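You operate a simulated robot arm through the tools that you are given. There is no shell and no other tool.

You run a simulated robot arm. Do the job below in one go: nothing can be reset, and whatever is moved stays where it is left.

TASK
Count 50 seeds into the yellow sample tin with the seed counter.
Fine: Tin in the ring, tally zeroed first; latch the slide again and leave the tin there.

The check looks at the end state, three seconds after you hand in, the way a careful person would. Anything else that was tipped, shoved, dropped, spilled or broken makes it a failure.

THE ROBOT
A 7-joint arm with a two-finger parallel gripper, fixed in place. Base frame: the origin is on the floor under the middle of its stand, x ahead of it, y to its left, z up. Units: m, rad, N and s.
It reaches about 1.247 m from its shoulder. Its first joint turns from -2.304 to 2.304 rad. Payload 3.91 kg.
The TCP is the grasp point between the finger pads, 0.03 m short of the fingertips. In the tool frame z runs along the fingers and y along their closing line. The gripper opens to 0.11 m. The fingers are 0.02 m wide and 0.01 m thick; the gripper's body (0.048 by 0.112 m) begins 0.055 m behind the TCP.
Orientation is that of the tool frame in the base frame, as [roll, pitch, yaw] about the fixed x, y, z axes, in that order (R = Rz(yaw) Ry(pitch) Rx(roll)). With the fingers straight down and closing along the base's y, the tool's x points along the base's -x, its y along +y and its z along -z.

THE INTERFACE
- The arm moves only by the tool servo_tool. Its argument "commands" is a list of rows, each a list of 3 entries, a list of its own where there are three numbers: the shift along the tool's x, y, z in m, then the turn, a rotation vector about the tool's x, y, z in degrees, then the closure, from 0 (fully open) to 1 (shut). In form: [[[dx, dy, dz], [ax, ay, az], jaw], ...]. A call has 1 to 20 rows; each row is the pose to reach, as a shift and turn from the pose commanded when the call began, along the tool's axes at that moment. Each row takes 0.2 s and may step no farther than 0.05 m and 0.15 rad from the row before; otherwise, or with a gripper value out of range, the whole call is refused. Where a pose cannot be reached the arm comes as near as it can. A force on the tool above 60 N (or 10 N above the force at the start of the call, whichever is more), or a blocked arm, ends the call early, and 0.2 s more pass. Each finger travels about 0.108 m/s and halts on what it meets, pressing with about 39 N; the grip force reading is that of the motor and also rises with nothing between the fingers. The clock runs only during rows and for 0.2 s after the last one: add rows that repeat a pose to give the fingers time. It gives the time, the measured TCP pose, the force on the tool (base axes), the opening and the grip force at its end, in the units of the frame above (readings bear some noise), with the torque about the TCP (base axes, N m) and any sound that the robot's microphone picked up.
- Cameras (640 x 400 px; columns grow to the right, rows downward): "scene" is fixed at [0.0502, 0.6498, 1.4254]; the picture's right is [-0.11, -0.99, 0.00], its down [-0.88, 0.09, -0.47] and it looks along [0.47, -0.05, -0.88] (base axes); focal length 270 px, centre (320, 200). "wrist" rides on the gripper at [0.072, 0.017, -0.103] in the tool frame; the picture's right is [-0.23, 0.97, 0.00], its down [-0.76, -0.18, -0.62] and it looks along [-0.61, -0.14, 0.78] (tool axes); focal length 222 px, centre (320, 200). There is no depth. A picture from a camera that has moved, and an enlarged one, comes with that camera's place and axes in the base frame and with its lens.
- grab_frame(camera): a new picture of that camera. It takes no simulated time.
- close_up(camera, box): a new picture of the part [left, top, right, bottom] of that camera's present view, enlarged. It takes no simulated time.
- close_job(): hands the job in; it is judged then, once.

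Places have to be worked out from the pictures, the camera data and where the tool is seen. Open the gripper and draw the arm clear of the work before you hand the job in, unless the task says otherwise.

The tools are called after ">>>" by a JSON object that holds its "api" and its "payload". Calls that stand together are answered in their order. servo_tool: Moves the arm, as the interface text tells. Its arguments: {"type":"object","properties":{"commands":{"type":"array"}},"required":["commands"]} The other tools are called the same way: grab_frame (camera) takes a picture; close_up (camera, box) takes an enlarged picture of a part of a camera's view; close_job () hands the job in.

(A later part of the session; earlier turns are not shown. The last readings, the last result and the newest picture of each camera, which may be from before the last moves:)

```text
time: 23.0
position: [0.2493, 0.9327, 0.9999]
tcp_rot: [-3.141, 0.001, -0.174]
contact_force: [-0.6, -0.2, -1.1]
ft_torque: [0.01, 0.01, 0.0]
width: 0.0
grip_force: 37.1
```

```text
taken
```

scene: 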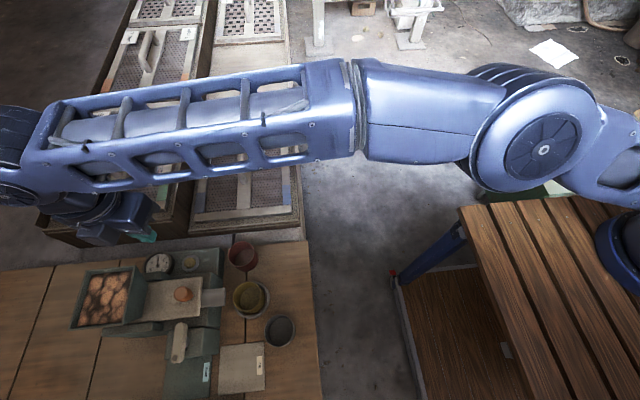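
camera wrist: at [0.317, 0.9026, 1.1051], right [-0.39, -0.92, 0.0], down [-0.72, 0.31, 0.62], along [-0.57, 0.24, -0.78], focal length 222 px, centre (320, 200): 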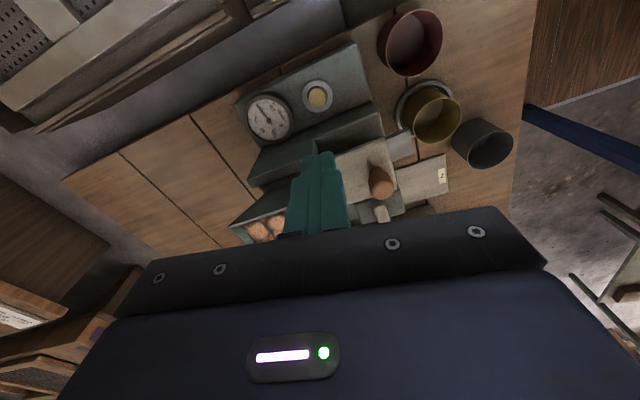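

The view confirms the button almost directly below the closed fingertips; I'll zoom in to fine-tune.

>>> {"api": "close_up", "payload": {"camera": "wrist", "box": [230, 60, 390, 160]}}

>>> {"api": "close_up", "payload": {"camera": "wrist", "box": [380, 60, 500, 135]}}

>>> {"api": "close_up", "payload": {"camera": "scene", "box": [60, 230, 320, 392]}}

```text
4.00 times, centred on (310, 110) of wrist
camera zoom: at [0.317, 0.9026, 1.1051], right [-0.39, -0.92, 0.0], down [-0.72, 0.31, 0.62], along [-0.57, 0.24, -0.78], focal length 888 px, centre (360, 560)
```

zoom: 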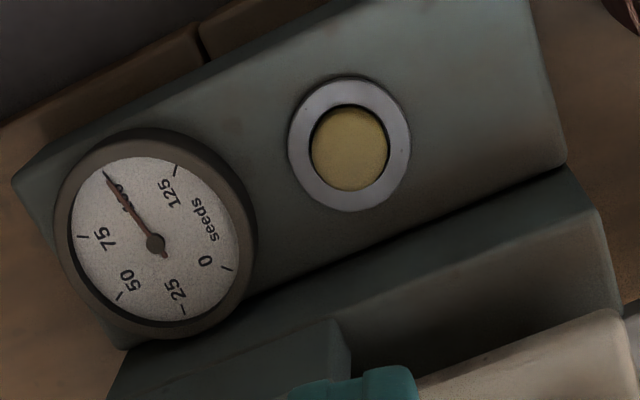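

```text
5.33 times, centred on (440, 98) of wrist
camera zoom: at [0.317, 0.9026, 1.1051], right [-0.39, -0.92, 0.0], down [-0.72, 0.31, 0.62], along [-0.57, 0.24, -0.78], focal length 1185 px, centre (-320, 747)
```

zoom: 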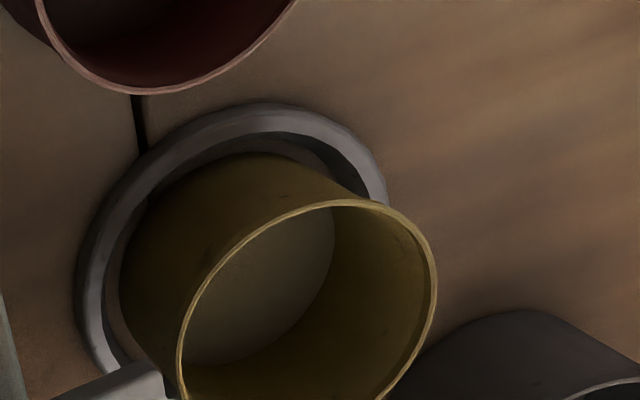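

```text
2.46 times, centred on (190, 311) of scene
camera zoom: at [0.0502, 0.6498, 1.4254], right [-0.11, -0.99, 0.0], down [-0.88, 0.09, -0.47], along [0.47, -0.05, -0.88], focal length 664 px, centre (640, -73)
```

zoom: 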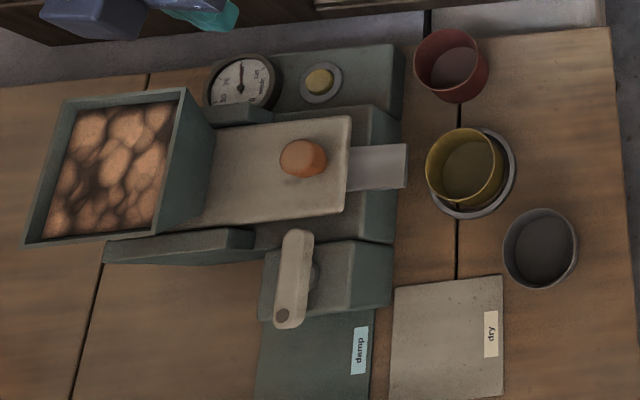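

The button stands slightly proud of its bezel at ≈(0.2505, 0.935), top z ≈0.806. I'll descend to just above it.

>>> {"api": "servo_tool", "payload": {"commands": [[[0.0008, -0.0025, 0.04], [0, 0, 0], 1], [[0.0008, -0.0025, 0.08], [0, 0, 0], 1], [[0.0008, -0.0025, 0.12], [0, 0, 0], 1], [[0.0008, -0.0025, 0.145], [0, 0, 0], 1], [[0.0008, -0.0025, 0.152], [0, 0, 0], 1], [[0.0008, -0.0025, 0.152], [0, 0, 0], 1]]}}

>>> {"api": "grab_frame", "payload": {"camera": "wrist"}}

>>> {"api": "close_up", "payload": {"camera": "wrist", "box": [240, 100, 400, 200]}}

>>> {"api": "close_up", "payload": {"camera": "scene", "box": [100, 200, 260, 300]}}

```text
time: 24.4
position: [0.2488, 0.9341, 0.8464]
tcp_rot: [3.141, -0.001, -0.175]
contact_force: [-0.1, 0.7, 0.8]
ft_torque: [0.0, -0.03, 0.0]
width: 0.0002
grip_force: 37.4
```

```text
taken
camera wrist: at [0.3175, 0.9057, 0.9525], right [-0.39, -0.92, 0.0], down [-0.72, 0.31, 0.62], along [-0.57, 0.25, -0.78], focal length 222 px, centre (320, 200)
```

wrist: 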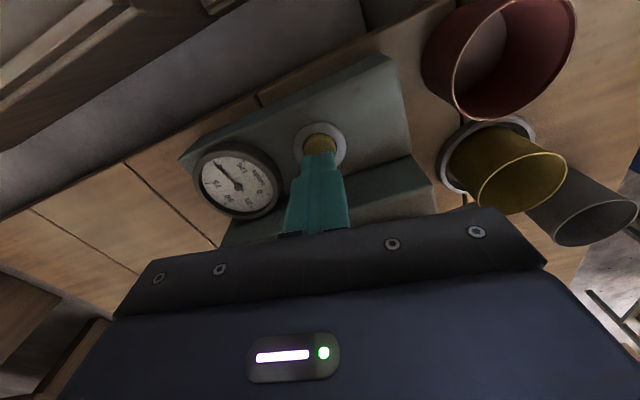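

```text
4.00 times, centred on (320, 150) of wrist
camera zoom: at [0.3175, 0.9057, 0.9525], right [-0.39, -0.92, 0.0], down [-0.72, 0.31, 0.62], along [-0.57, 0.25, -0.78], focal length 888 px, centre (320, 400)
```

zoom: 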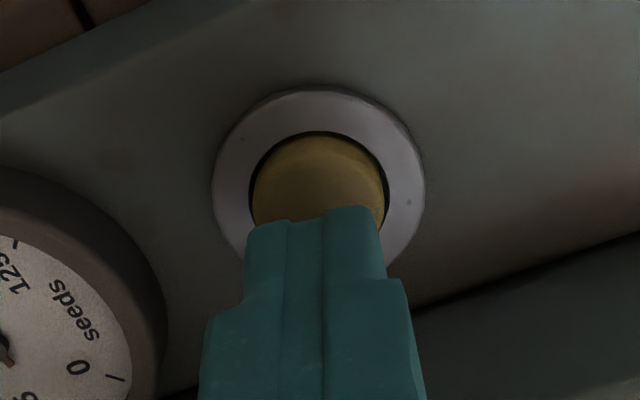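

```text
4.00 times, centred on (180, 250) of scene
camera zoom: at [0.0502, 0.6498, 1.4254], right [-0.11, -0.99, 0.0], down [-0.88, 0.09, -0.47], along [0.47, -0.05, -0.88], focal length 1079 px, centre (880, 0)
```

zoom: 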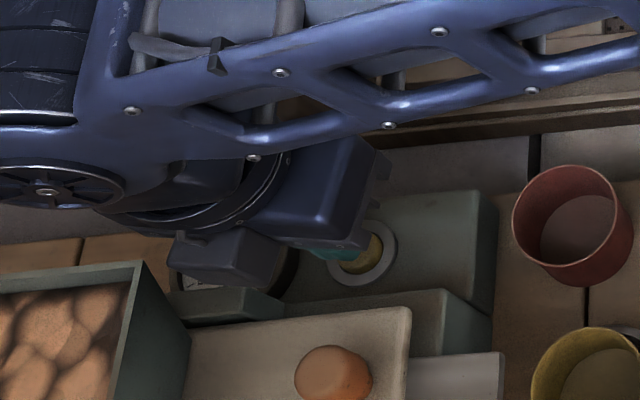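

The fingertip is over the button with about 10 mm to go and no contact forces. Something dark near the dial in the scene view needs checking before I press, so I'll zoom there.

>>> {"api": "close_up", "payload": {"camera": "scene", "box": [130, 225, 210, 275]}}

```text
8.00 times, centred on (170, 250) of scene
camera zoom: at [0.0502, 0.6498, 1.4254], right [-0.11, -0.99, 0.0], down [-0.88, 0.09, -0.47], along [0.47, -0.05, -0.88], focal length 2157 px, centre (1520, -200)
```

zoom: 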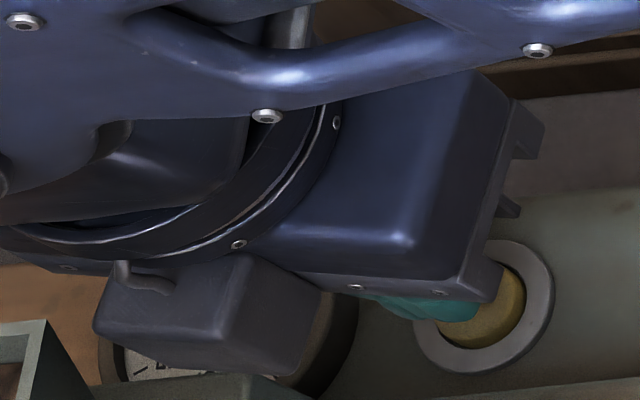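

The dark box is part of the gripper behind the body line and sits above the rail (rail top ≈0.835), so it is clear. I'll press down in small steps watching force and sound.

>>> {"api": "servo_tool", "payload": {"commands": [[[0, 0, 0.004], [0, 0, 0], 1], [[0, 0, 0.008], [0, 0, 0], 1], [[0, 0, 0.01], [0, 0, 0], 1], [[0, 0, 0.012], [0, 0, 0], 1], [[0, 0, 0.012], [0, 0, 0], 1]]}}

>>> {"api": "close_up", "payload": {"camera": "wrist", "box": [180, 100, 400, 238]}}

```text
time: 25.6
position: [0.2497, 0.935, 0.8354]
tcp_rot: [-3.14, 0.0, -0.173]
contact_force: [0.9, 0.6, 1.4]
ft_torque: [0.01, 0.03, -0.01]
width: 0.0
grip_force: 38.1
```

```text
2.90 times, centred on (290, 169) of wrist
camera zoom: at [0.3179, 0.9051, 0.9406], right [-0.39, -0.92, 0.0], down [-0.72, 0.31, 0.62], along [-0.57, 0.25, -0.78], focal length 644 px, centre (407, 290)
```

zoom: 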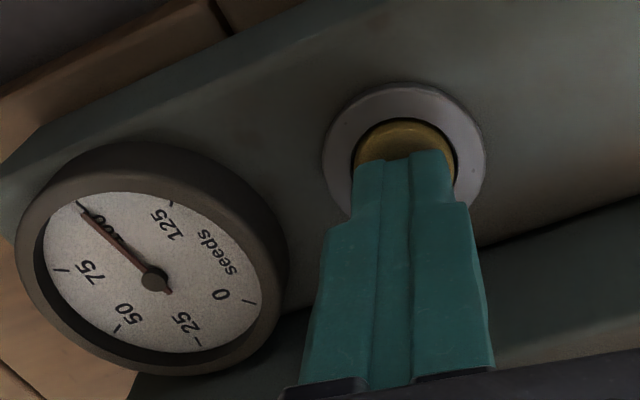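

Still no clear contact with the tips at z≈0.805. I'll keep going down in 1.5–2 mm steps.

>>> {"api": "servo_tool", "payload": {"commands": [[[0, 0, 0.0015], [0, 0, 0], 1], [[0, 0, 0.003], [0, 0, 0], 1], [[0, 0, 0.0045], [0, 0, 0], 1], [[0, 0, 0.006], [0, 0, 0], 1]]}}

>>> {"api": "close_up", "payload": {"camera": "wrist", "box": [180, 100, 400, 238]}}

```text
time: 26.6
position: [0.2488, 0.9346, 0.8309]
tcp_rot: [-3.138, 0.0, -0.174]
contact_force: [-1.0, -0.6, 12.1]
ft_torque: [0.01, 0.07, -0.01]
width: 0.0002
grip_force: 37.5
heard: click
```

```text
2.90 times, centred on (290, 169) of wrist
camera zoom: at [0.3178, 0.9046, 0.9358], right [-0.39, -0.92, 0.0], down [-0.72, 0.31, 0.62], along [-0.57, 0.25, -0.78], focal length 644 px, centre (407, 290)
```

zoom: 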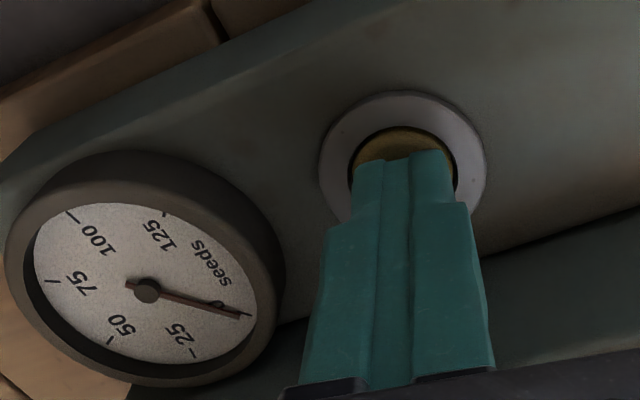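

The tally clicked and the needle is at 0. I'll lift off, then move high over to the latch lever for a look.

>>> {"api": "servo_tool", "payload": {"commands": [[[0, 0, -0.03], [0, 0, 0], 1], [[0, 0, -0.075], [0, 0, 0], 1], [[0, 0, -0.12], [0, 0, 0], 1], [[0, 0, -0.165], [0, 0, 0], 1], [[0, 0, -0.2], [0, 0, 0], 1], [[-0.03, 0.02, -0.21], [0, 0, -3], 0.9], [[-0.065, 0.035, -0.21], [0, 0, -5], 0.8], [[-0.1, 0.05, -0.21], [0, 0, -7], 0.7], [[-0.13, 0.06, -0.2], [0, 0, -9], 0.6], [[-0.16, 0.0667, -0.19], [0, 0, -10], 0.5], [[-0.16, 0.0667, -0.19], [0, 0, -10], 0.5]]}}

>>> {"api": "grab_frame", "payload": {"camera": "wrist"}}

>>> {"api": "close_up", "payload": {"camera": "wrist", "box": [240, 60, 400, 160]}}

>>> {"api": "grab_frame", "payload": {"camera": "scene"}}

```text
time: 29.0
position: [0.0802, 0.8952, 1.0182]
tcp_rot: [3.141, -0.001, -0.001]
contact_force: [-0.6, -0.3, -0.2]
ft_torque: [0.02, -0.02, 0.02]
width: 0.0549
grip_force: 0.0
```

```text
taken
camera wrist: at [0.1524, 0.8794, 1.1235], right [-0.23, -0.97, 0.0], down [-0.76, 0.18, 0.62], along [-0.61, 0.14, -0.78], focal length 222 px, centre (320, 200)
```

wrist: 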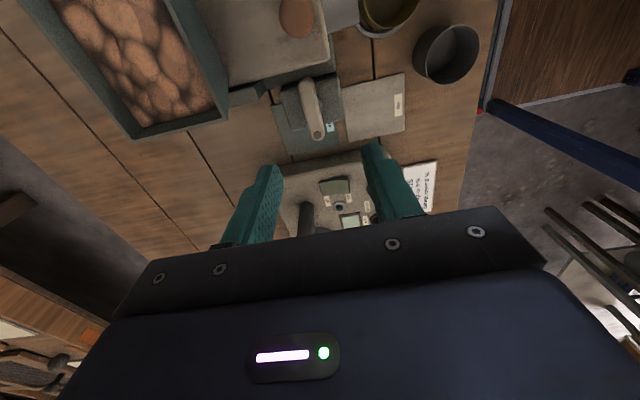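

```text
4.00 times, centred on (320, 110) of wrist
camera zoom: at [0.1524, 0.8794, 1.1235], right [-0.23, -0.97, 0.0], down [-0.76, 0.18, 0.62], along [-0.61, 0.14, -0.78], focal length 888 px, centre (320, 560)
```

zoom: 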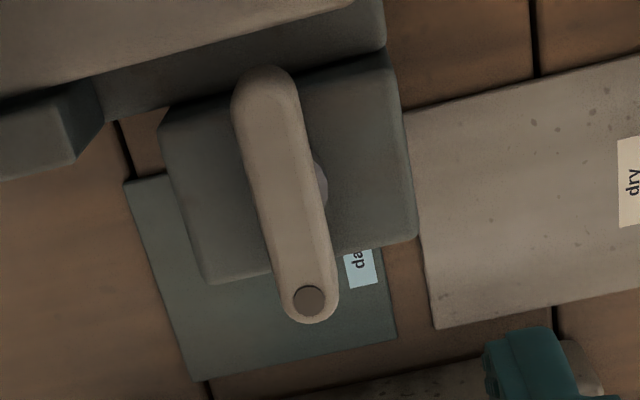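

```text
taken
```

scene: 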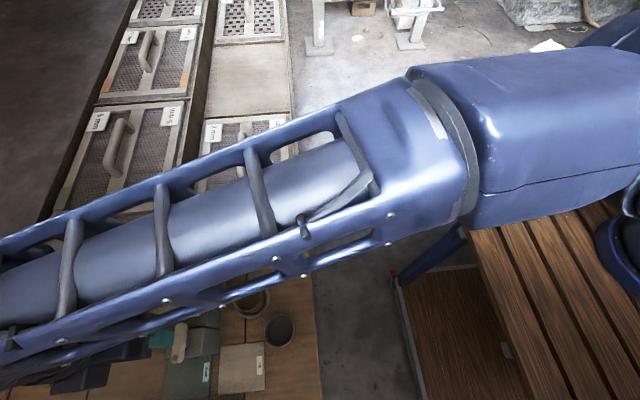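

The lever spans x≈0.052–0.116 at y≈0.902, top z≈0.885, with its round pad at the –x end; the shaft is under its middle. I'll lower the open fingers astride its middle, keeping the tips above the block.

>>> {"api": "servo_tool", "payload": {"commands": [[[0.0038, -0.0068, 0.03], [0, 0, 0], 0.5], [[0.0038, -0.0068, 0.065], [0, 0, 0], 0.5], [[0.0038, -0.0068, 0.09], [0, 0, 0], 0.5], [[0.0038, -0.0068, 0.09], [0, 0, 0], 0.5]]}}

>>> {"api": "grab_frame", "payload": {"camera": "wrist"}}

>>> {"api": "close_up", "payload": {"camera": "wrist", "box": [240, 90, 400, 190]}}

```text
time: 30.0
position: [0.0845, 0.9041, 0.9279]
tcp_rot: [-3.141, 0.0, -0.001]
contact_force: [0.8, 0.6, -0.4]
ft_torque: [-0.02, 0.01, 0.0]
width: 0.0549
grip_force: 0.1
```

```text
taken
camera wrist: at [0.1571, 0.8866, 1.0331], right [-0.23, -0.97, 0.0], down [-0.76, 0.18, 0.62], along [-0.61, 0.14, -0.78], focal length 222 px, centre (320, 200)
```

wrist: 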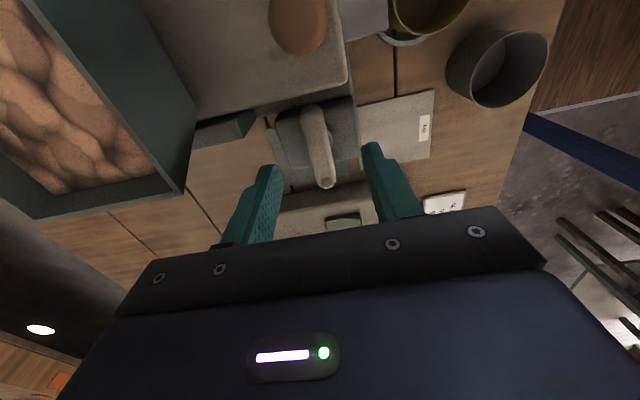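

```text
4.00 times, centred on (320, 140) of wrist
camera zoom: at [0.1571, 0.8866, 1.0331], right [-0.23, -0.97, 0.0], down [-0.76, 0.18, 0.62], along [-0.61, 0.14, -0.78], focal length 888 px, centre (320, 440)
```

zoom: 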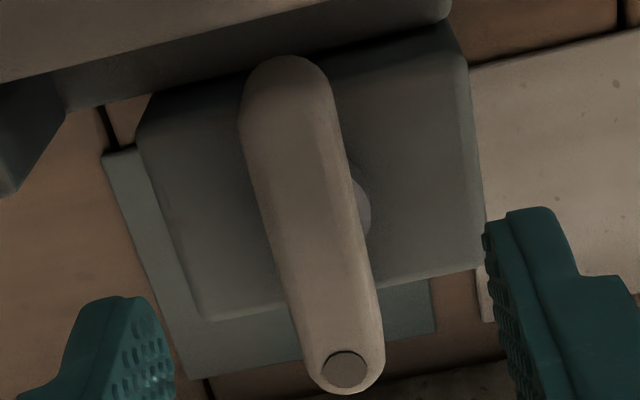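

The lever is centred between the fingers. I'll go down 30 mm and close gently on it.

>>> {"api": "servo_tool", "payload": {"commands": [[[0, -0.001, 0.015], [0, 0, 0], 0.5], [[0, -0.001, 0.03], [0, 0, 0], 0.5], [[0, -0.001, 0.03], [0, 0, 0], 0.6], [[0, -0.001, 0.03], [0, 0, 0], 0.72], [[0, -0.001, 0.03], [0, 0, 0], 0.8], [[0, -0.001, 0.03], [0, 0, 0], 0.86], [[0, -0.001, 0.03], [0, 0, 0], 0.9], [[0, -0.001, 0.03], [0, 0, 0], 0.9]]}}

>>> {"api": "close_up", "payload": {"camera": "wrist", "box": [220, 80, 420, 205]}}

```text
time: 31.8
position: [0.0842, 0.9044, 0.8997]
tcp_rot: [3.141, 0.0, 0.0]
contact_force: [0.5, -7.7, 0.4]
ft_torque: [-0.21, 0.03, 0.01]
width: 0.0168
grip_force: 44.8
```

```text
3.20 times, centred on (320, 142) of wrist
camera zoom: at [0.1569, 0.888, 1.0039], right [-0.23, -0.97, 0.0], down [-0.76, 0.18, 0.62], along [-0.61, 0.14, -0.78], focal length 711 px, centre (320, 384)
```

zoom: 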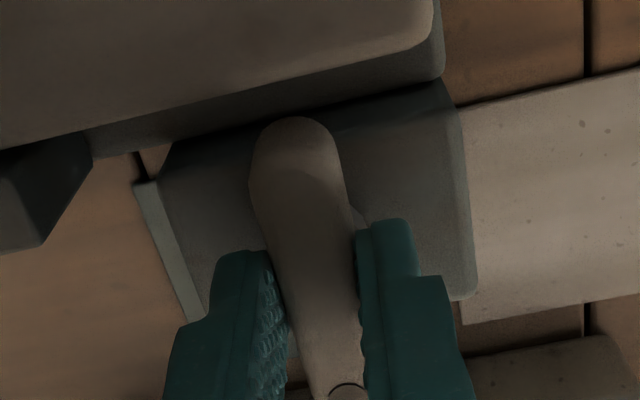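

I hold the lever (16.8 mm) with a small 8 N side load. I'll relieve that by 1 mm and test an 8° clockwise turn, reading the torque.

>>> {"api": "servo_tool", "payload": {"commands": [[[0, 0.001, 0], [0, 0, 0], 0.9], [[0, 0.001, 0], [0, 0, 4], 0.9], [[0, 0.001, 0], [0, 0, 8], 0.9], [[0, 0.001, 0], [0, 0, 8], 0.9]]}}

```text
time: 32.8
position: [0.0832, 0.9051, 0.8988]
tcp_rot: [-3.138, -0.001, -0.14]
contact_force: [0.7, 19.1, -1.8]
ft_torque: [0.53, 0.2, -0.04]
width: 0.017
grip_force: 44.6
```

The wrist turned 8° with almost no torque; I'll look at whether the lever itself followed.

>>> {"api": "close_up", "payload": {"camera": "wrist", "box": [220, 80, 420, 205]}}

>>> {"api": "close_up", "payload": {"camera": "scene", "box": [130, 290, 260, 371]}}

```text
3.20 times, centred on (320, 142) of wrist
camera zoom: at [0.1537, 0.8774, 1.0039], right [-0.36, -0.93, 0.0], down [-0.73, 0.28, 0.62], along [-0.58, 0.23, -0.78], focal length 711 px, centre (320, 384)
```

zoom: 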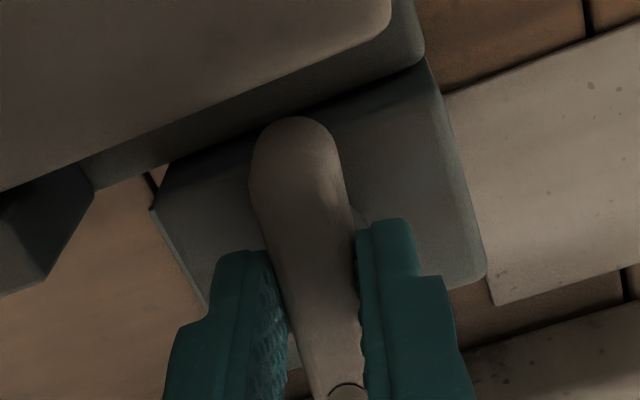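

```text
4.92 times, centred on (195, 330) of scene
camera zoom: at [0.0502, 0.6498, 1.4254], right [-0.11, -0.99, 0.0], down [-0.88, 0.09, -0.47], along [0.47, -0.05, -0.88], focal length 1328 px, centre (935, -442)
```

zoom: 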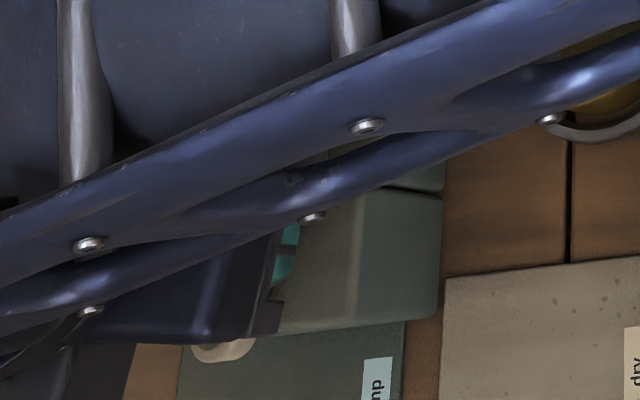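

The lever follows clockwise freely, so that is its turning direction; the 19 N side load looks like a small centring offset. I'll shift 0.7 mm in +y and see how the force responds.

>>> {"api": "servo_tool", "payload": {"commands": [[[-0.0001, -0.0007, 0], [0, 0, 0], 0.9], [[-0.0001, -0.0007, 0], [0, 0, 0], 0.9]]}}

```text
time: 33.4
position: [0.0846, 0.905, 0.8996]
tcp_rot: [3.139, -0.001, -0.14]
contact_force: [3.3, 10.3, -4.6]
ft_torque: [0.35, 0.63, -0.03]
width: 0.0167
grip_force: 45.2
```

Stiffness is about 13 N/mm, which implies the pivot is ≈8 mm further +x (≈0.092, 0.904). I'll continue turning clockwise along the matching arc and monitor the forces.

>>> {"api": "servo_tool", "payload": {"commands": [[[-0.0001, -0.0013, 0], [0, 0, 4], 0.9], [[-0.0001, -0.0019, 0], [0, 0, 8], 0.9], [[0, -0.0025, 0], [0, 0, 12], 0.9], [[0.0002, -0.0031, 0], [0, 0, 16], 0.9], [[0.0002, -0.0031, 0], [0, 0, 16], 0.9]]}}

```text
time: 34.4
position: [0.085, 0.9033, 0.8995]
tcp_rot: [3.135, -0.003, -0.384]
contact_force: [0.7, -22.4, 8.9]
ft_torque: [-0.56, -0.29, 0.04]
width: 0.0169
grip_force: 45.2
stopped in row 4: the force on the tool passed its limit at 63 N (the readings are from after the stop); the commanded pose is now the measured one
```

The force limit tripped at about 22° with a –y load, so my arc estimate was off. I'll look at the lever before doing anything else.

>>> {"api": "close_up", "payload": {"camera": "wrist", "box": [220, 80, 420, 205]}}

>>> {"api": "grab_frame", "payload": {"camera": "wrist"}}

```text
3.20 times, centred on (320, 142) of wrist
camera zoom: at [0.1449, 0.8619, 1.0043], right [-0.58, -0.82, 0.01], down [-0.64, 0.46, 0.62], along [-0.51, 0.35, -0.79], focal length 711 px, centre (320, 384)
```

zoom: 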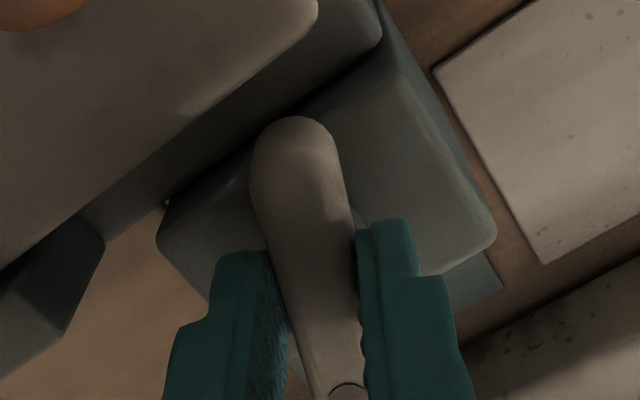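

```text
taken
camera wrist: at [0.1449, 0.8619, 1.0043], right [-0.58, -0.82, 0.01], down [-0.64, 0.46, 0.62], along [-0.51, 0.35, -0.79], focal length 222 px, centre (320, 200)
```

wrist: 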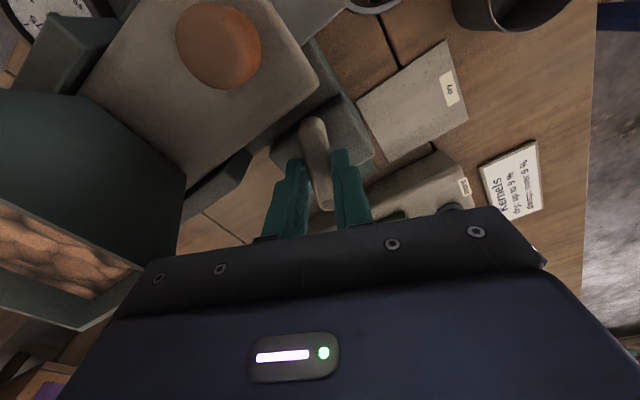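

The lever has turned with the tool to about 22°. I'll take a no-motion reading to see the settled force and pose.

>>> {"api": "servo_tool", "payload": {"commands": [[[0, 0, 0], [0, 0, 0], 0.9], [[0, 0, 0], [0, 0, 0], 0.9]]}}

```text
time: 35.0
position: [0.0839, 0.9045, 0.8992]
tcp_rot: [3.135, -0.003, -0.382]
contact_force: [1.9, -31.4, 15.0]
ft_torque: [-1.04, -1.21, 0.09]
width: 0.0166
grip_force: 45.1
```

Residual –31 N in y; I'll shift 2 mm toward –y (and 0.5 mm up) to unload it.

>>> {"api": "servo_tool", "payload": {"commands": [[[0.0004, 0.0009, 0], [0, 0, 0], 0.9], [[0.00075, 0.00186, -0.0005], [0, 0, 0], 0.9], [[0.00075, 0.00186, -0.0005], [0, 0, 0], 0.9]]}}

```text
time: 35.8
position: [0.0838, 0.9041, 0.8989]
tcp_rot: [3.136, -0.002, -0.384]
contact_force: [0.8, 0.4, 5.5]
ft_torque: [0.31, -0.6, 0.01]
width: 0.0172
grip_force: 45.3
```

Forces are now near zero, and the TCP has stayed at (0.084, 0.904), so the pivot is essentially under the TCP. I'll continue turning in place.

>>> {"api": "servo_tool", "payload": {"commands": [[[0, 0, 0], [0, 0, 4], 0.9], [[0, 0, 0], [0, 0, 8], 0.9], [[0, 0, 0], [0, 0, 12], 0.9], [[0, 0, 0], [0, 0, 12], 0.9]]}}

```text
time: 36.8
position: [0.0834, 0.9037, 0.8991]
tcp_rot: [3.137, -0.005, -0.593]
contact_force: [-3.7, 9.6, 2.8]
ft_torque: [1.11, 0.91, 0.0]
width: 0.017
grip_force: 45.2
```

Turned to 34° with small loads. Continuing with a slight correction.

>>> {"api": "servo_tool", "payload": {"commands": [[[-0.0006, -0.0004, 0], [0, 0, 4], 0.9], [[-0.0006, -0.0004, 0], [0, 0, 8], 0.9], [[-0.0006, -0.0004, 0], [0, 0, 12], 0.9], [[-0.0006, -0.0004, 0], [0, 0, 12], 0.9]]}}

```text
time: 37.8
position: [0.0825, 0.9021, 0.8988]
tcp_rot: [3.137, -0.006, -0.802]
contact_force: [-3.3, -6.9, 6.1]
ft_torque: [-0.24, -0.38, 0.04]
width: 0.0171
grip_force: 45.0
```

At 46° now, loads still small. Continuing.

>>> {"api": "servo_tool", "payload": {"commands": [[[0, 0, 0], [0, 0, 4], 0.9], [[0, 0, 0], [0, 0, 8], 0.9], [[0, 0, 0], [0, 0, 12], 0.9], [[0, 0, 0], [0, 0, 12], 0.9]]}}

>>> {"api": "grab_frame", "payload": {"camera": "wrist"}}

```text
time: 38.8
position: [0.0833, 0.9022, 0.8987]
tcp_rot: [3.137, -0.007, -1.013]
contact_force: [-4.7, -25.9, 5.9]
ft_torque: [-0.66, 0.0, 0.08]
width: 0.017
grip_force: 44.8
```

```text
taken
camera wrist: at [0.1069, 0.8328, 1.0045], right [-0.95, -0.32, 0.0], down [-0.25, 0.75, 0.62], along [-0.2, 0.58, -0.79], focal length 222 px, centre (320, 200)
```

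wrist: 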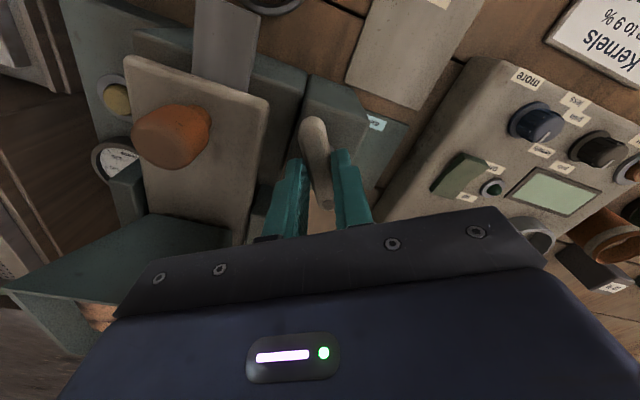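

At 58° the y load is –26 N; I'll correct about 2 mm toward –y while turning on to 70°.

>>> {"api": "servo_tool", "payload": {"commands": [[[0.0015, 0.0013, 0], [0, 0, 0], 0.9], [[0.0015, 0.0013, 0], [0, 0, 6], 0.9], [[0.0015, 0.0013, 0], [0, 0, 12], 0.9], [[0.0015, 0.0013, 0], [0, 0, 12], 0.9]]}}

```text
time: 39.8
position: [0.083, 0.9019, 0.8992]
tcp_rot: [3.14, -0.003, -1.222]
contact_force: [-14.5, 14.1, 2.6]
ft_torque: [1.49, 0.69, 0.01]
width: 0.0169
grip_force: 44.7
```

At 70°. Small correction and on to 82°, then I'll feel for the end stop near 90°.

>>> {"api": "servo_tool", "payload": {"commands": [[[-0.0014, 0.0006, 0], [0, 0, 0], 0.9], [[-0.0014, 0.0006, 0], [0, 0, 6], 0.9], [[-0.0014, 0.0006, 0], [0, 0, 12], 0.9], [[-0.0014, 0.0006, 0], [0, 0, 12], 0.9]]}}

```text
time: 40.8
position: [0.0804, 0.9019, 0.8978]
tcp_rot: [3.14, -0.007, -1.431]
contact_force: [-12.0, -15.8, 14.5]
ft_torque: [-1.63, 0.09, 0.01]
width: 0.0168
grip_force: 44.6
```

At 82°; correcting and turning the final 8° to about 90°.

>>> {"api": "servo_tool", "payload": {"commands": [[[0.0011, 0.0011, -0.0008], [0, 0, 0], 0.9], [[0.0011, 0.0011, -0.0008], [0, 0, 4], 0.9], [[0.0011, 0.0011, -0.0008], [0, 0, 8], 0.9], [[0.0011, 0.0011, -0.0008], [0, 0, 8], 0.9]]}}

>>> {"api": "grab_frame", "payload": {"camera": "wrist"}}

>>> {"api": "close_up", "payload": {"camera": "wrist", "box": [220, 80, 420, 205]}}

```text
time: 41.8
position: [0.0818, 0.9026, 0.8987]
tcp_rot: [3.141, -0.005, -1.571]
contact_force: [-13.6, 19.4, 0.4]
ft_torque: [1.76, 0.37, 0.0]
width: 0.0171
grip_force: 44.7
```

```text
taken
camera wrist: at [0.0642, 0.8298, 1.0042], right [-0.97, 0.23, 0.0], down [0.18, 0.76, 0.62], along [0.14, 0.6, -0.79], focal length 222 px, centre (320, 200)
```

wrist: 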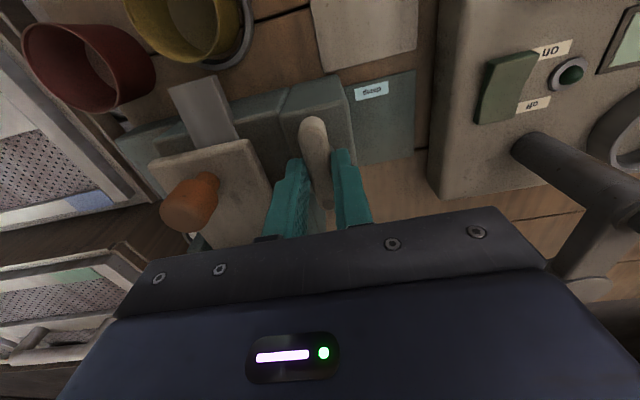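

```text
3.20 times, centred on (320, 142) of wrist
camera zoom: at [0.0642, 0.8298, 1.0042], right [-0.97, 0.23, 0.0], down [0.18, 0.76, 0.62], along [0.14, 0.6, -0.79], focal length 711 px, centre (320, 384)
```

zoom: 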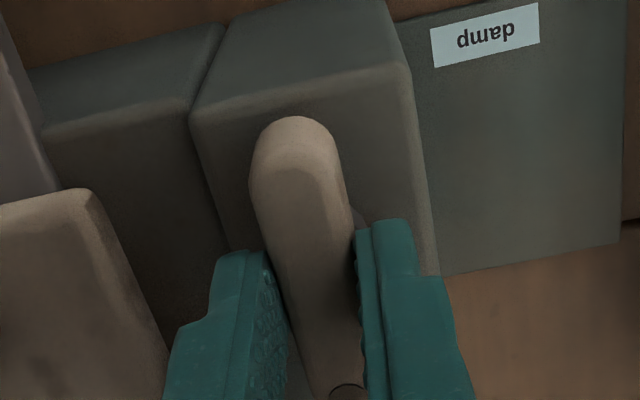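

The lever now lies along the slide direction (90° turned), with no stop felt. I'll release it, lift, and look at it and the knob.

>>> {"api": "servo_tool", "payload": {"commands": [[[0, 0, 0], [0, 0, 0], 0.8], [[0, 0, 0], [0, 0, 0], 0.68], [[0, 0, 0], [0, 0, 0], 0.6], [[0, 0, 0], [0, 0, 0], 0.6], [[0, 0, -0.03], [0, 0, 0], 0.6], [[0, 0, -0.06], [0, 0, 0], 0.6], [[0.0, 0, -0.1], [0, 0, 0], 0.6], [[0.02, -0.03, -0.13], [0, 0, 0], 0.6], [[0.03, -0.06, -0.14], [0, 0, 0], 0.6], [[0.03, -0.06, -0.14], [0, 0, 0], 0.6]]}}

>>> {"api": "grab_frame", "payload": {"camera": "wrist"}}

>>> {"api": "close_up", "payload": {"camera": "wrist", "box": [240, 80, 440, 205]}}

```text
time: 44.0
position: [0.1403, 0.8727, 1.0398]
tcp_rot: [3.14, -0.007, -1.569]
contact_force: [1.1, 0.1, 0.2]
ft_torque: [0.02, 0.0, -0.01]
width: 0.0439
grip_force: 0.0
```

```text
taken
camera wrist: at [0.1246, 0.8004, 1.1448], right [-0.97, 0.23, 0.0], down [0.18, 0.77, 0.62], along [0.14, 0.6, -0.79], focal length 222 px, centre (320, 200)
```

wrist: 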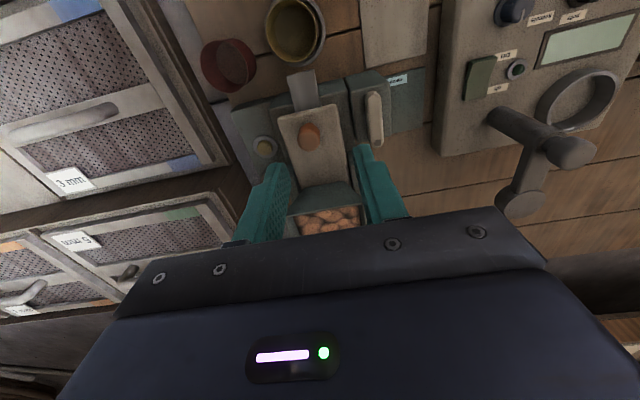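

```text
3.20 times, centred on (340, 142) of wrist
camera zoom: at [0.1246, 0.8004, 1.1448], right [-0.97, 0.23, 0.0], down [0.18, 0.77, 0.62], along [0.14, 0.6, -0.79], focal length 711 px, centre (256, 384)
```

zoom: 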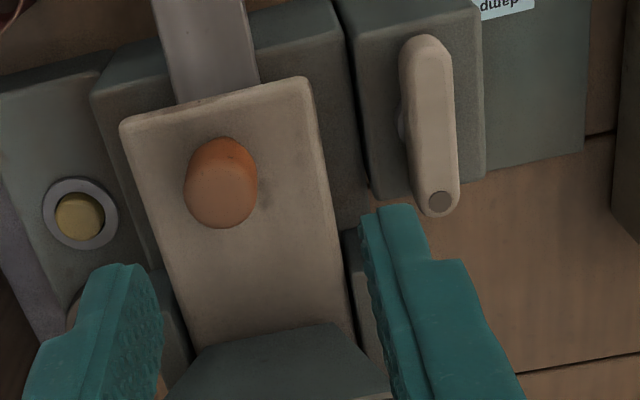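

The lever stays where I left it. The knob is at ≈(0.159, 0.895) with its top ≈0.91; I'll straddle it and close gently.

>>> {"api": "servo_tool", "payload": {"commands": [[[-0.012, -0.01, 0.03], [0, 0, 0], 0.6], [[-0.0222, -0.0184, 0.065], [0, 0, 0], 0.6], [[-0.0222, -0.0184, 0.1], [0, 0, 0], 0.6], [[-0.0222, -0.0184, 0.12], [0, 0, 0], 0.6], [[-0.0222, -0.0184, 0.135], [0, 0, 0], 0.6], [[-0.0222, -0.0184, 0.135], [0, 0, 0], 0.6]]}}

>>> {"api": "grab_frame", "payload": {"camera": "wrist"}}

>>> {"api": "close_up", "payload": {"camera": "wrist", "box": [240, 110, 400, 210]}}

```text
time: 45.4
position: [0.1587, 0.894, 0.9043]
tcp_rot: [3.141, -0.007, -1.571]
contact_force: [0.3, 0.6, -0.5]
ft_torque: [0.01, 0.01, -0.02]
width: 0.0439
grip_force: 0.1
```

```text
taken
camera wrist: at [0.1426, 0.8225, 1.0102], right [-0.97, 0.23, 0.0], down [0.18, 0.77, 0.62], along [0.14, 0.6, -0.79], focal length 222 px, centre (320, 200)
```

wrist: 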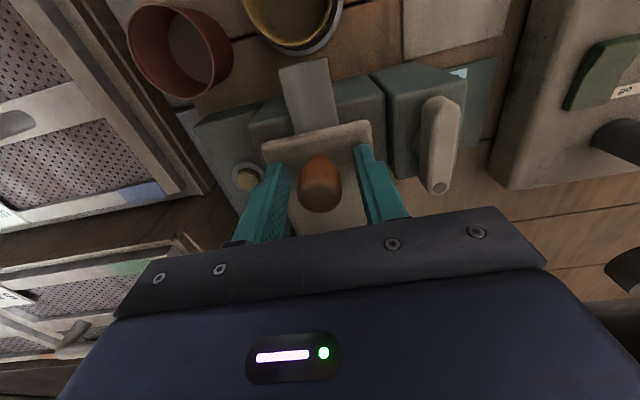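

```text
4.00 times, centred on (320, 160) of wrist
camera zoom: at [0.1426, 0.8225, 1.0102], right [-0.97, 0.23, 0.0], down [0.18, 0.77, 0.62], along [0.14, 0.6, -0.79], focal length 888 px, centre (320, 360)
```

zoom: 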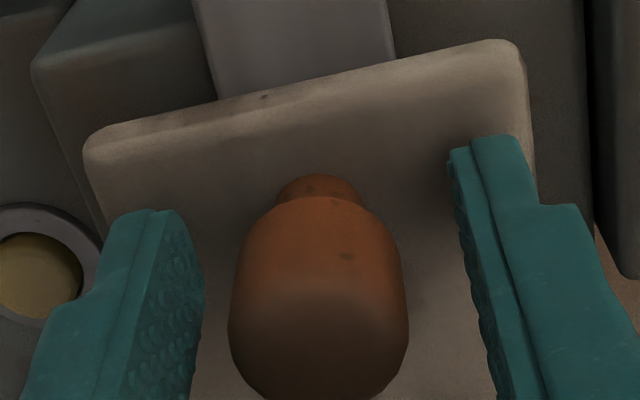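

The knob is centred between the fingers and the tips clear the plate. Closing on it.

>>> {"api": "servo_tool", "payload": {"commands": [[[0, 0, 0], [0, 0, 0], 0.7], [[0, 0, 0], [0, 0, 0], 0.78], [[0, 0, 0], [0, 0, 0], 0.84], [[0, 0, 0], [0, 0, 0], 0.88], [[0, 0, 0], [0, 0, 0], 0.88]]}}

```text
time: 46.5
position: [0.16, 0.8939, 0.9053]
tcp_rot: [-3.141, -0.008, -1.571]
contact_force: [6.4, -1.0, -0.7]
ft_torque: [0.0, 0.35, 0.02]
width: 0.0254
grip_force: 45.1
```

Knob gripped (25 mm). I'll test-pull toward –y by a few millimetres and read the force.

>>> {"api": "servo_tool", "payload": {"commands": [[[0.002, 0, 0], [0, 0, 0], 0.88], [[0.004, 0, 0], [0, 0, 0], 0.88], [[0.004, 0, 0], [0, 0, 0], 0.88]]}}

```text
time: 47.4
position: [0.1608, 0.8903, 0.906]
tcp_rot: [3.141, -0.007, -1.571]
contact_force: [3.7, -0.8, 1.8]
ft_torque: [-0.56, -0.47, -0.03]
width: 0.0251
grip_force: 44.9
```

It moves freely toward –y, so the slide is unlatched. I'll draw it out slowly, listening for clicks and watching for the stop.

>>> {"api": "servo_tool", "payload": {"commands": [[[0.005, 0, 0], [0, 0, 0], 0.88], [[0.01, 0, 0], [0, 0, 0], 0.88], [[0.015, 0, 0], [0, 0, 0], 0.88], [[0.02, 0, 0], [0, 0, 0], 0.88], [[0.02, 0, 0], [0, 0, 0], 0.88]]}}

>>> {"api": "grab_frame", "payload": {"camera": "wrist"}}

>>> {"api": "close_up", "payload": {"camera": "scene", "box": [60, 230, 320, 392]}}

```text
time: 48.5
position: [0.1607, 0.8698, 0.9051]
tcp_rot: [3.141, -0.006, -1.57]
contact_force: [0.2, 0.8, 17.5]
ft_torque: [0.19, -0.37, 0.02]
width: 0.0252
grip_force: 45.0
```

```text
taken
camera wrist: at [0.1432, 0.7974, 1.0101], right [-0.97, 0.23, 0.0], down [0.18, 0.76, 0.62], along [0.14, 0.6, -0.79], focal length 222 px, centre (320, 200)
```

wrist: 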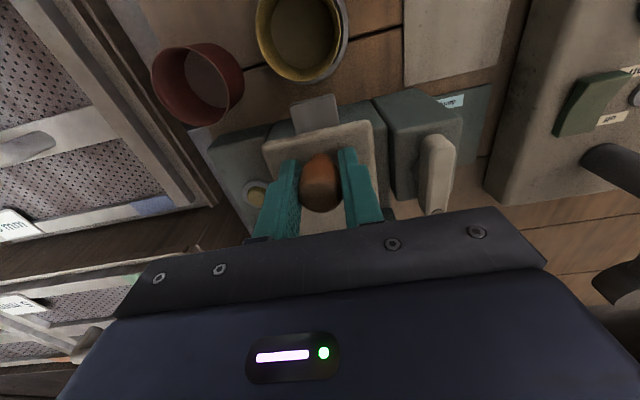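

```text
2.46 times, centred on (190, 311) of scene
camera zoom: at [0.0502, 0.6498, 1.4254], right [-0.11, -0.99, 0.0], down [-0.88, 0.09, -0.47], along [0.47, -0.05, -0.88], focal length 664 px, centre (640, -73)
```

zoom: 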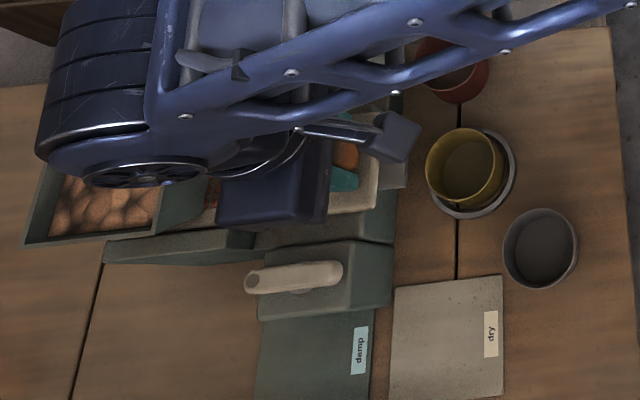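

The slide has come out 24 mm so far without resistance and nothing in the tin yet. I'll keep pulling in small steps.

>>> {"api": "servo_tool", "payload": {"commands": [[[0.004, 0, -0.001], [0, 0, 0], 0.88], [[0.008, 0, -0.001], [0, 0, 0], 0.88], [[0.012, 0, -0.001], [0, 0, 0], 0.88], [[0.016, 0, -0.001], [0, 0, 0], 0.88], [[0.016, 0, -0.001], [0, 0, 0], 0.88]]}}

>>> {"api": "grab_frame", "payload": {"camera": "wrist"}}

```text
time: 49.8
position: [0.16, 0.8534, 0.9053]
tcp_rot: [-3.141, -0.007, -1.571]
contact_force: [-1.0, 0.1, 2.6]
ft_torque: [0.22, -0.41, 0.0]
width: 0.0254
grip_force: 44.8
```

```text
taken
camera wrist: at [0.1432, 0.7819, 1.0103], right [-0.97, 0.23, 0.0], down [0.18, 0.77, 0.62], along [0.14, 0.6, -0.79], focal length 222 px, centre (320, 200)
```

wrist: 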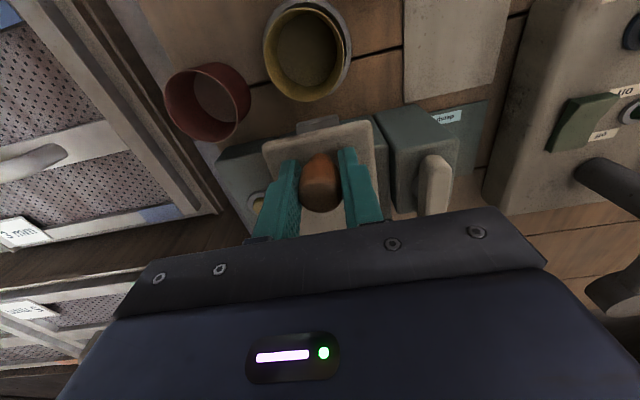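

40 mm out now and still free. Continuing in 4 mm steps toward the stop.

>>> {"api": "servo_tool", "payload": {"commands": [[[0.004, 0, 0], [0, 0, 0], 0.88], [[0.008, 0, 0], [0, 0, 0], 0.88], [[0.012, 0, 0], [0, 0, 0], 0.88], [[0.012, 0, 0], [0, 0, 0], 0.88]]}}

>>> {"api": "grab_frame", "payload": {"camera": "wrist"}}

>>> {"api": "close_up", "payload": {"camera": "scene", "box": [60, 230, 320, 392]}}

```text
time: 50.8
position: [0.1604, 0.8426, 0.9045]
tcp_rot: [-3.141, -0.009, -1.571]
contact_force: [-3.9, -0.3, -13.1]
ft_torque: [-0.09, -0.39, 0.02]
width: 0.0252
grip_force: 45.0
```

```text
taken
camera wrist: at [0.1432, 0.7706, 1.0104], right [-0.97, 0.23, 0.0], down [0.18, 0.77, 0.62], along [0.14, 0.6, -0.79], focal length 222 px, centre (320, 200)
```

wrist: 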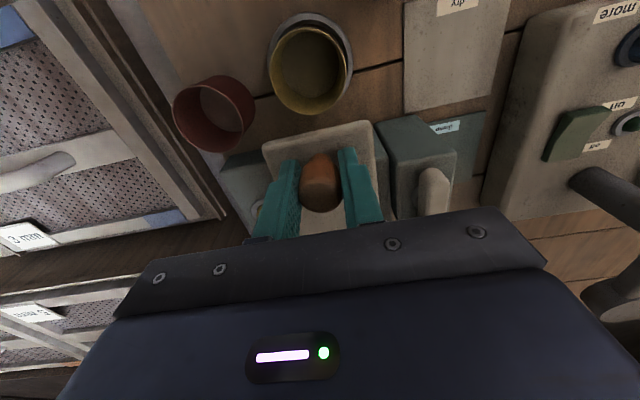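

```text
2.46 times, centred on (190, 311) of scene
camera zoom: at [0.0502, 0.6498, 1.4254], right [-0.11, -0.99, 0.0], down [-0.88, 0.09, -0.47], along [0.47, -0.05, -0.88], focal length 664 px, centre (640, -73)
```

zoom: 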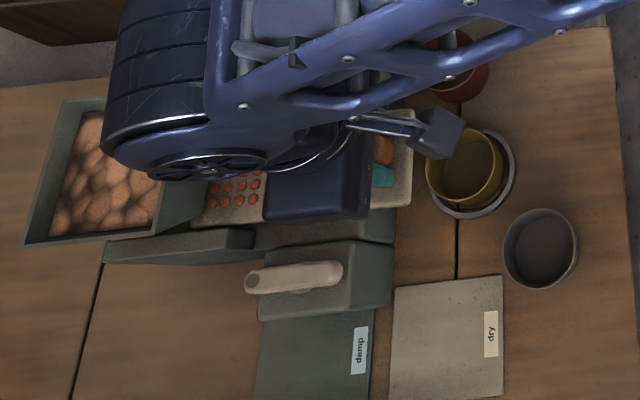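

The slide plate shows a grid of seed-filled holes emerging from the hopper. I'll zoom in on it.

>>> {"api": "close_up", "payload": {"camera": "scene", "box": [120, 285, 200, 335]}}

>>> {"api": "close_up", "payload": {"camera": "scene", "box": [200, 260, 280, 310]}}

```text
8.00 times, centred on (160, 310) of scene
camera zoom: at [0.0502, 0.6498, 1.4254], right [-0.11, -0.99, 0.0], down [-0.88, 0.09, -0.47], along [0.47, -0.05, -0.88], focal length 2157 px, centre (1600, -680)
```

zoom: 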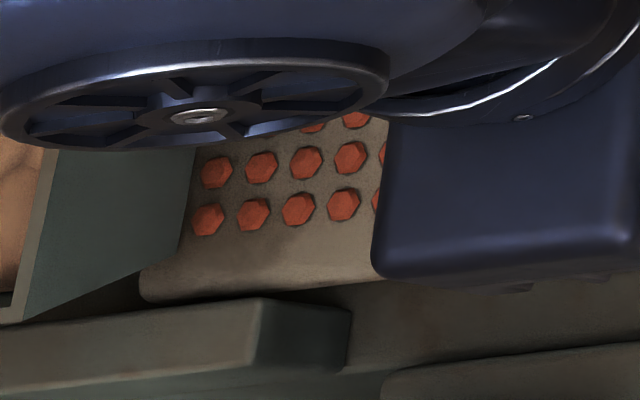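

```text
8.00 times, centred on (240, 285) of scene
camera zoom: at [0.0502, 0.6498, 1.4254], right [-0.11, -0.99, 0.0], down [-0.88, 0.09, -0.47], along [0.47, -0.05, -0.88], focal length 2157 px, centre (960, -480)
```

zoom: 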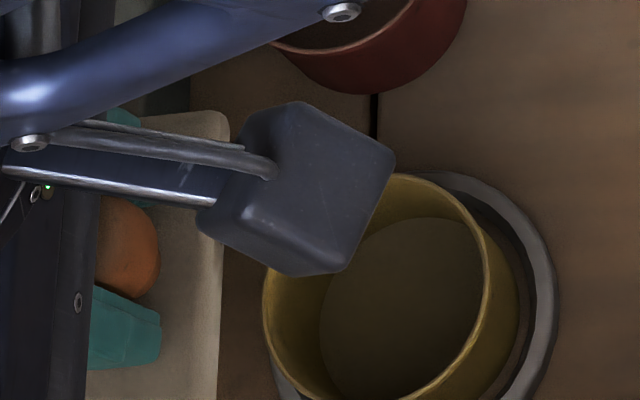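

A 5-column grid of filled holes is visible — likely 25 per stroke. I'll continue pulling to the end of travel.

>>> {"api": "servo_tool", "payload": {"commands": [[[0.003, 0, -0.0005], [0, 0, 0], 0.88], [[0.006, 0, -0.0008], [0, 0, 0], 0.88], [[0.009, 0, -0.0008], [0, 0, 0], 0.88], [[0.009, 0, -0.0008], [0, 0, 0], 0.88]]}}

>>> {"api": "close_up", "payload": {"camera": "scene", "box": [60, 230, 320, 392]}}

```text
time: 51.8
position: [0.1609, 0.8335, 0.9044]
tcp_rot: [3.141, -0.011, -1.569]
contact_force: [-6.1, -0.3, -28.8]
ft_torque: [-0.06, -0.38, 0.05]
width: 0.0254
grip_force: 44.5
```

```text
2.46 times, centred on (190, 311) of scene
camera zoom: at [0.0502, 0.6498, 1.4254], right [-0.11, -0.99, 0.0], down [-0.88, 0.09, -0.47], along [0.47, -0.05, -0.88], focal length 664 px, centre (640, -73)
```

zoom: 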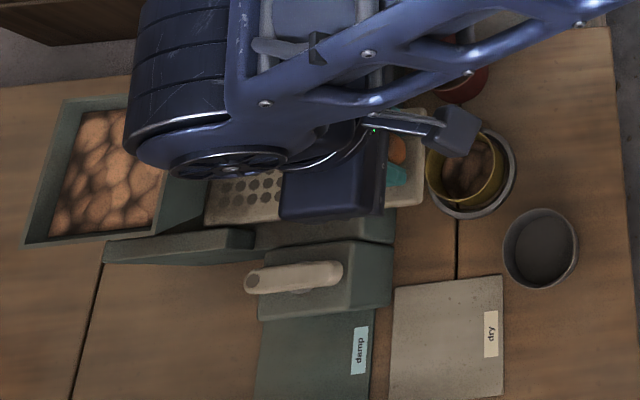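

The seeds dropped: the holes are now empty and the tin holds seeds. I'll check the tin, holes and dial up close before returning the slide.

>>> {"api": "close_up", "payload": {"camera": "scene", "box": [120, 285, 200, 335]}}

>>> {"api": "close_up", "payload": {"camera": "scene", "box": [210, 270, 290, 320]}}

>>> {"api": "close_up", "payload": {"camera": "scene", "box": [120, 240, 200, 290]}}

>>> {"api": "close_up", "payload": {"camera": "wrist", "box": [240, 20, 400, 120]}}

```text
8.00 times, centred on (160, 310) of scene
camera zoom: at [0.0502, 0.6498, 1.4254], right [-0.11, -0.99, 0.0], down [-0.88, 0.09, -0.47], along [0.47, -0.05, -0.88], focal length 2157 px, centre (1600, -680)
```

zoom: 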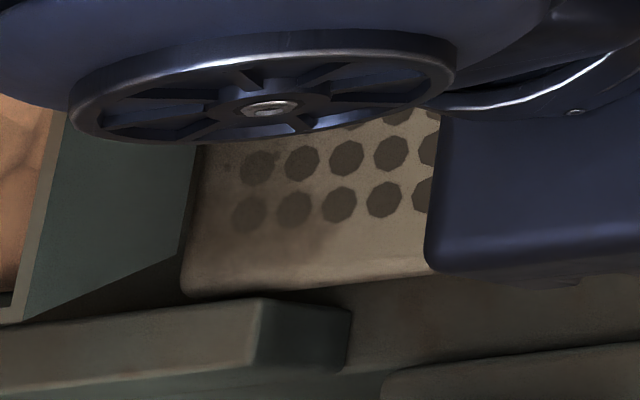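

```text
8.00 times, centred on (250, 295) of scene
camera zoom: at [0.0502, 0.6498, 1.4254], right [-0.11, -0.99, 0.0], down [-0.88, 0.09, -0.47], along [0.47, -0.05, -0.88], focal length 2157 px, centre (880, -560)
```

zoom: 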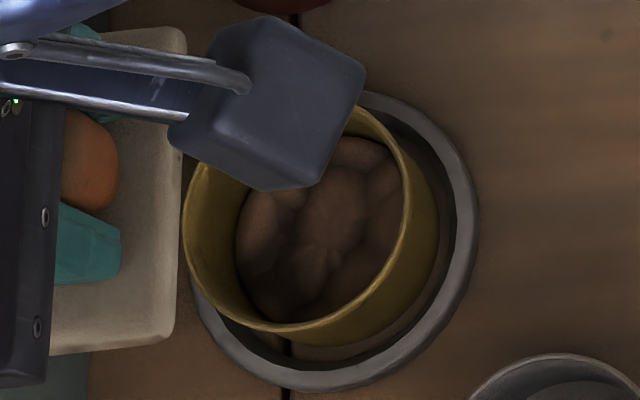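

```text
8.00 times, centred on (160, 265) of scene
camera zoom: at [0.0502, 0.6498, 1.4254], right [-0.11, -0.99, 0.0], down [-0.88, 0.09, -0.47], along [0.47, -0.05, -0.88], focal length 2157 px, centre (1600, -320)
```

zoom: 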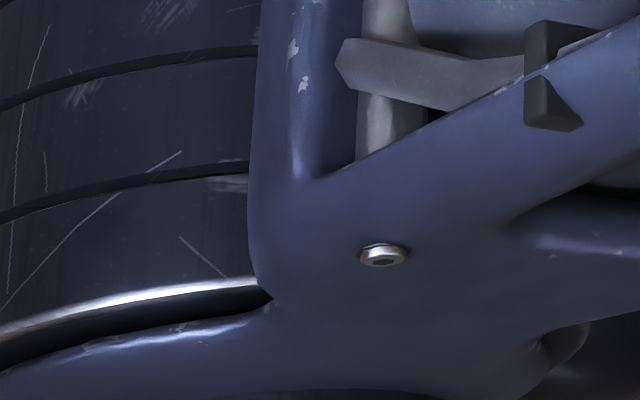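

```text
4.00 times, centred on (320, 70) of wrist
camera zoom: at [0.1432, 0.7612, 1.0105], right [-0.97, 0.23, 0.0], down [0.18, 0.77, 0.62], along [0.14, 0.6, -0.79], focal length 888 px, centre (320, 720)
```

zoom: 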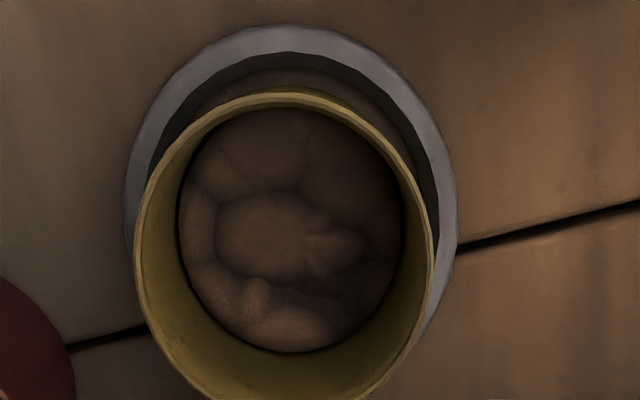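

About one gridful is in the tin with nothing spilled. I'll push the slide back toward the hopper, correcting the slight vertical load, checking forces midway.

>>> {"api": "servo_tool", "payload": {"commands": [[[0, 0, 0.0012], [0, 0, 0], 0.88], [[-0.005, 0, 0.0015], [0, 0, 0], 0.88], [[-0.011, 0, 0.0015], [0, 0, 0], 0.88], [[-0.017, 0, 0.0015], [0, 0, 0], 0.88], [[-0.023, 0, 0.0015], [0, 0, 0], 0.88], [[-0.029, 0, 0.0015], [0, 0, 0], 0.88], [[-0.029, 0, 0.0015], [0, 0, 0], 0.88]]}}

```text
time: 53.4
position: [0.1601, 0.8623, 0.9047]
tcp_rot: [3.14, -0.007, -1.57]
contact_force: [-2.5, 0.9, -9.9]
ft_torque: [-0.11, 0.39, -0.03]
width: 0.0254
grip_force: 45.2
```

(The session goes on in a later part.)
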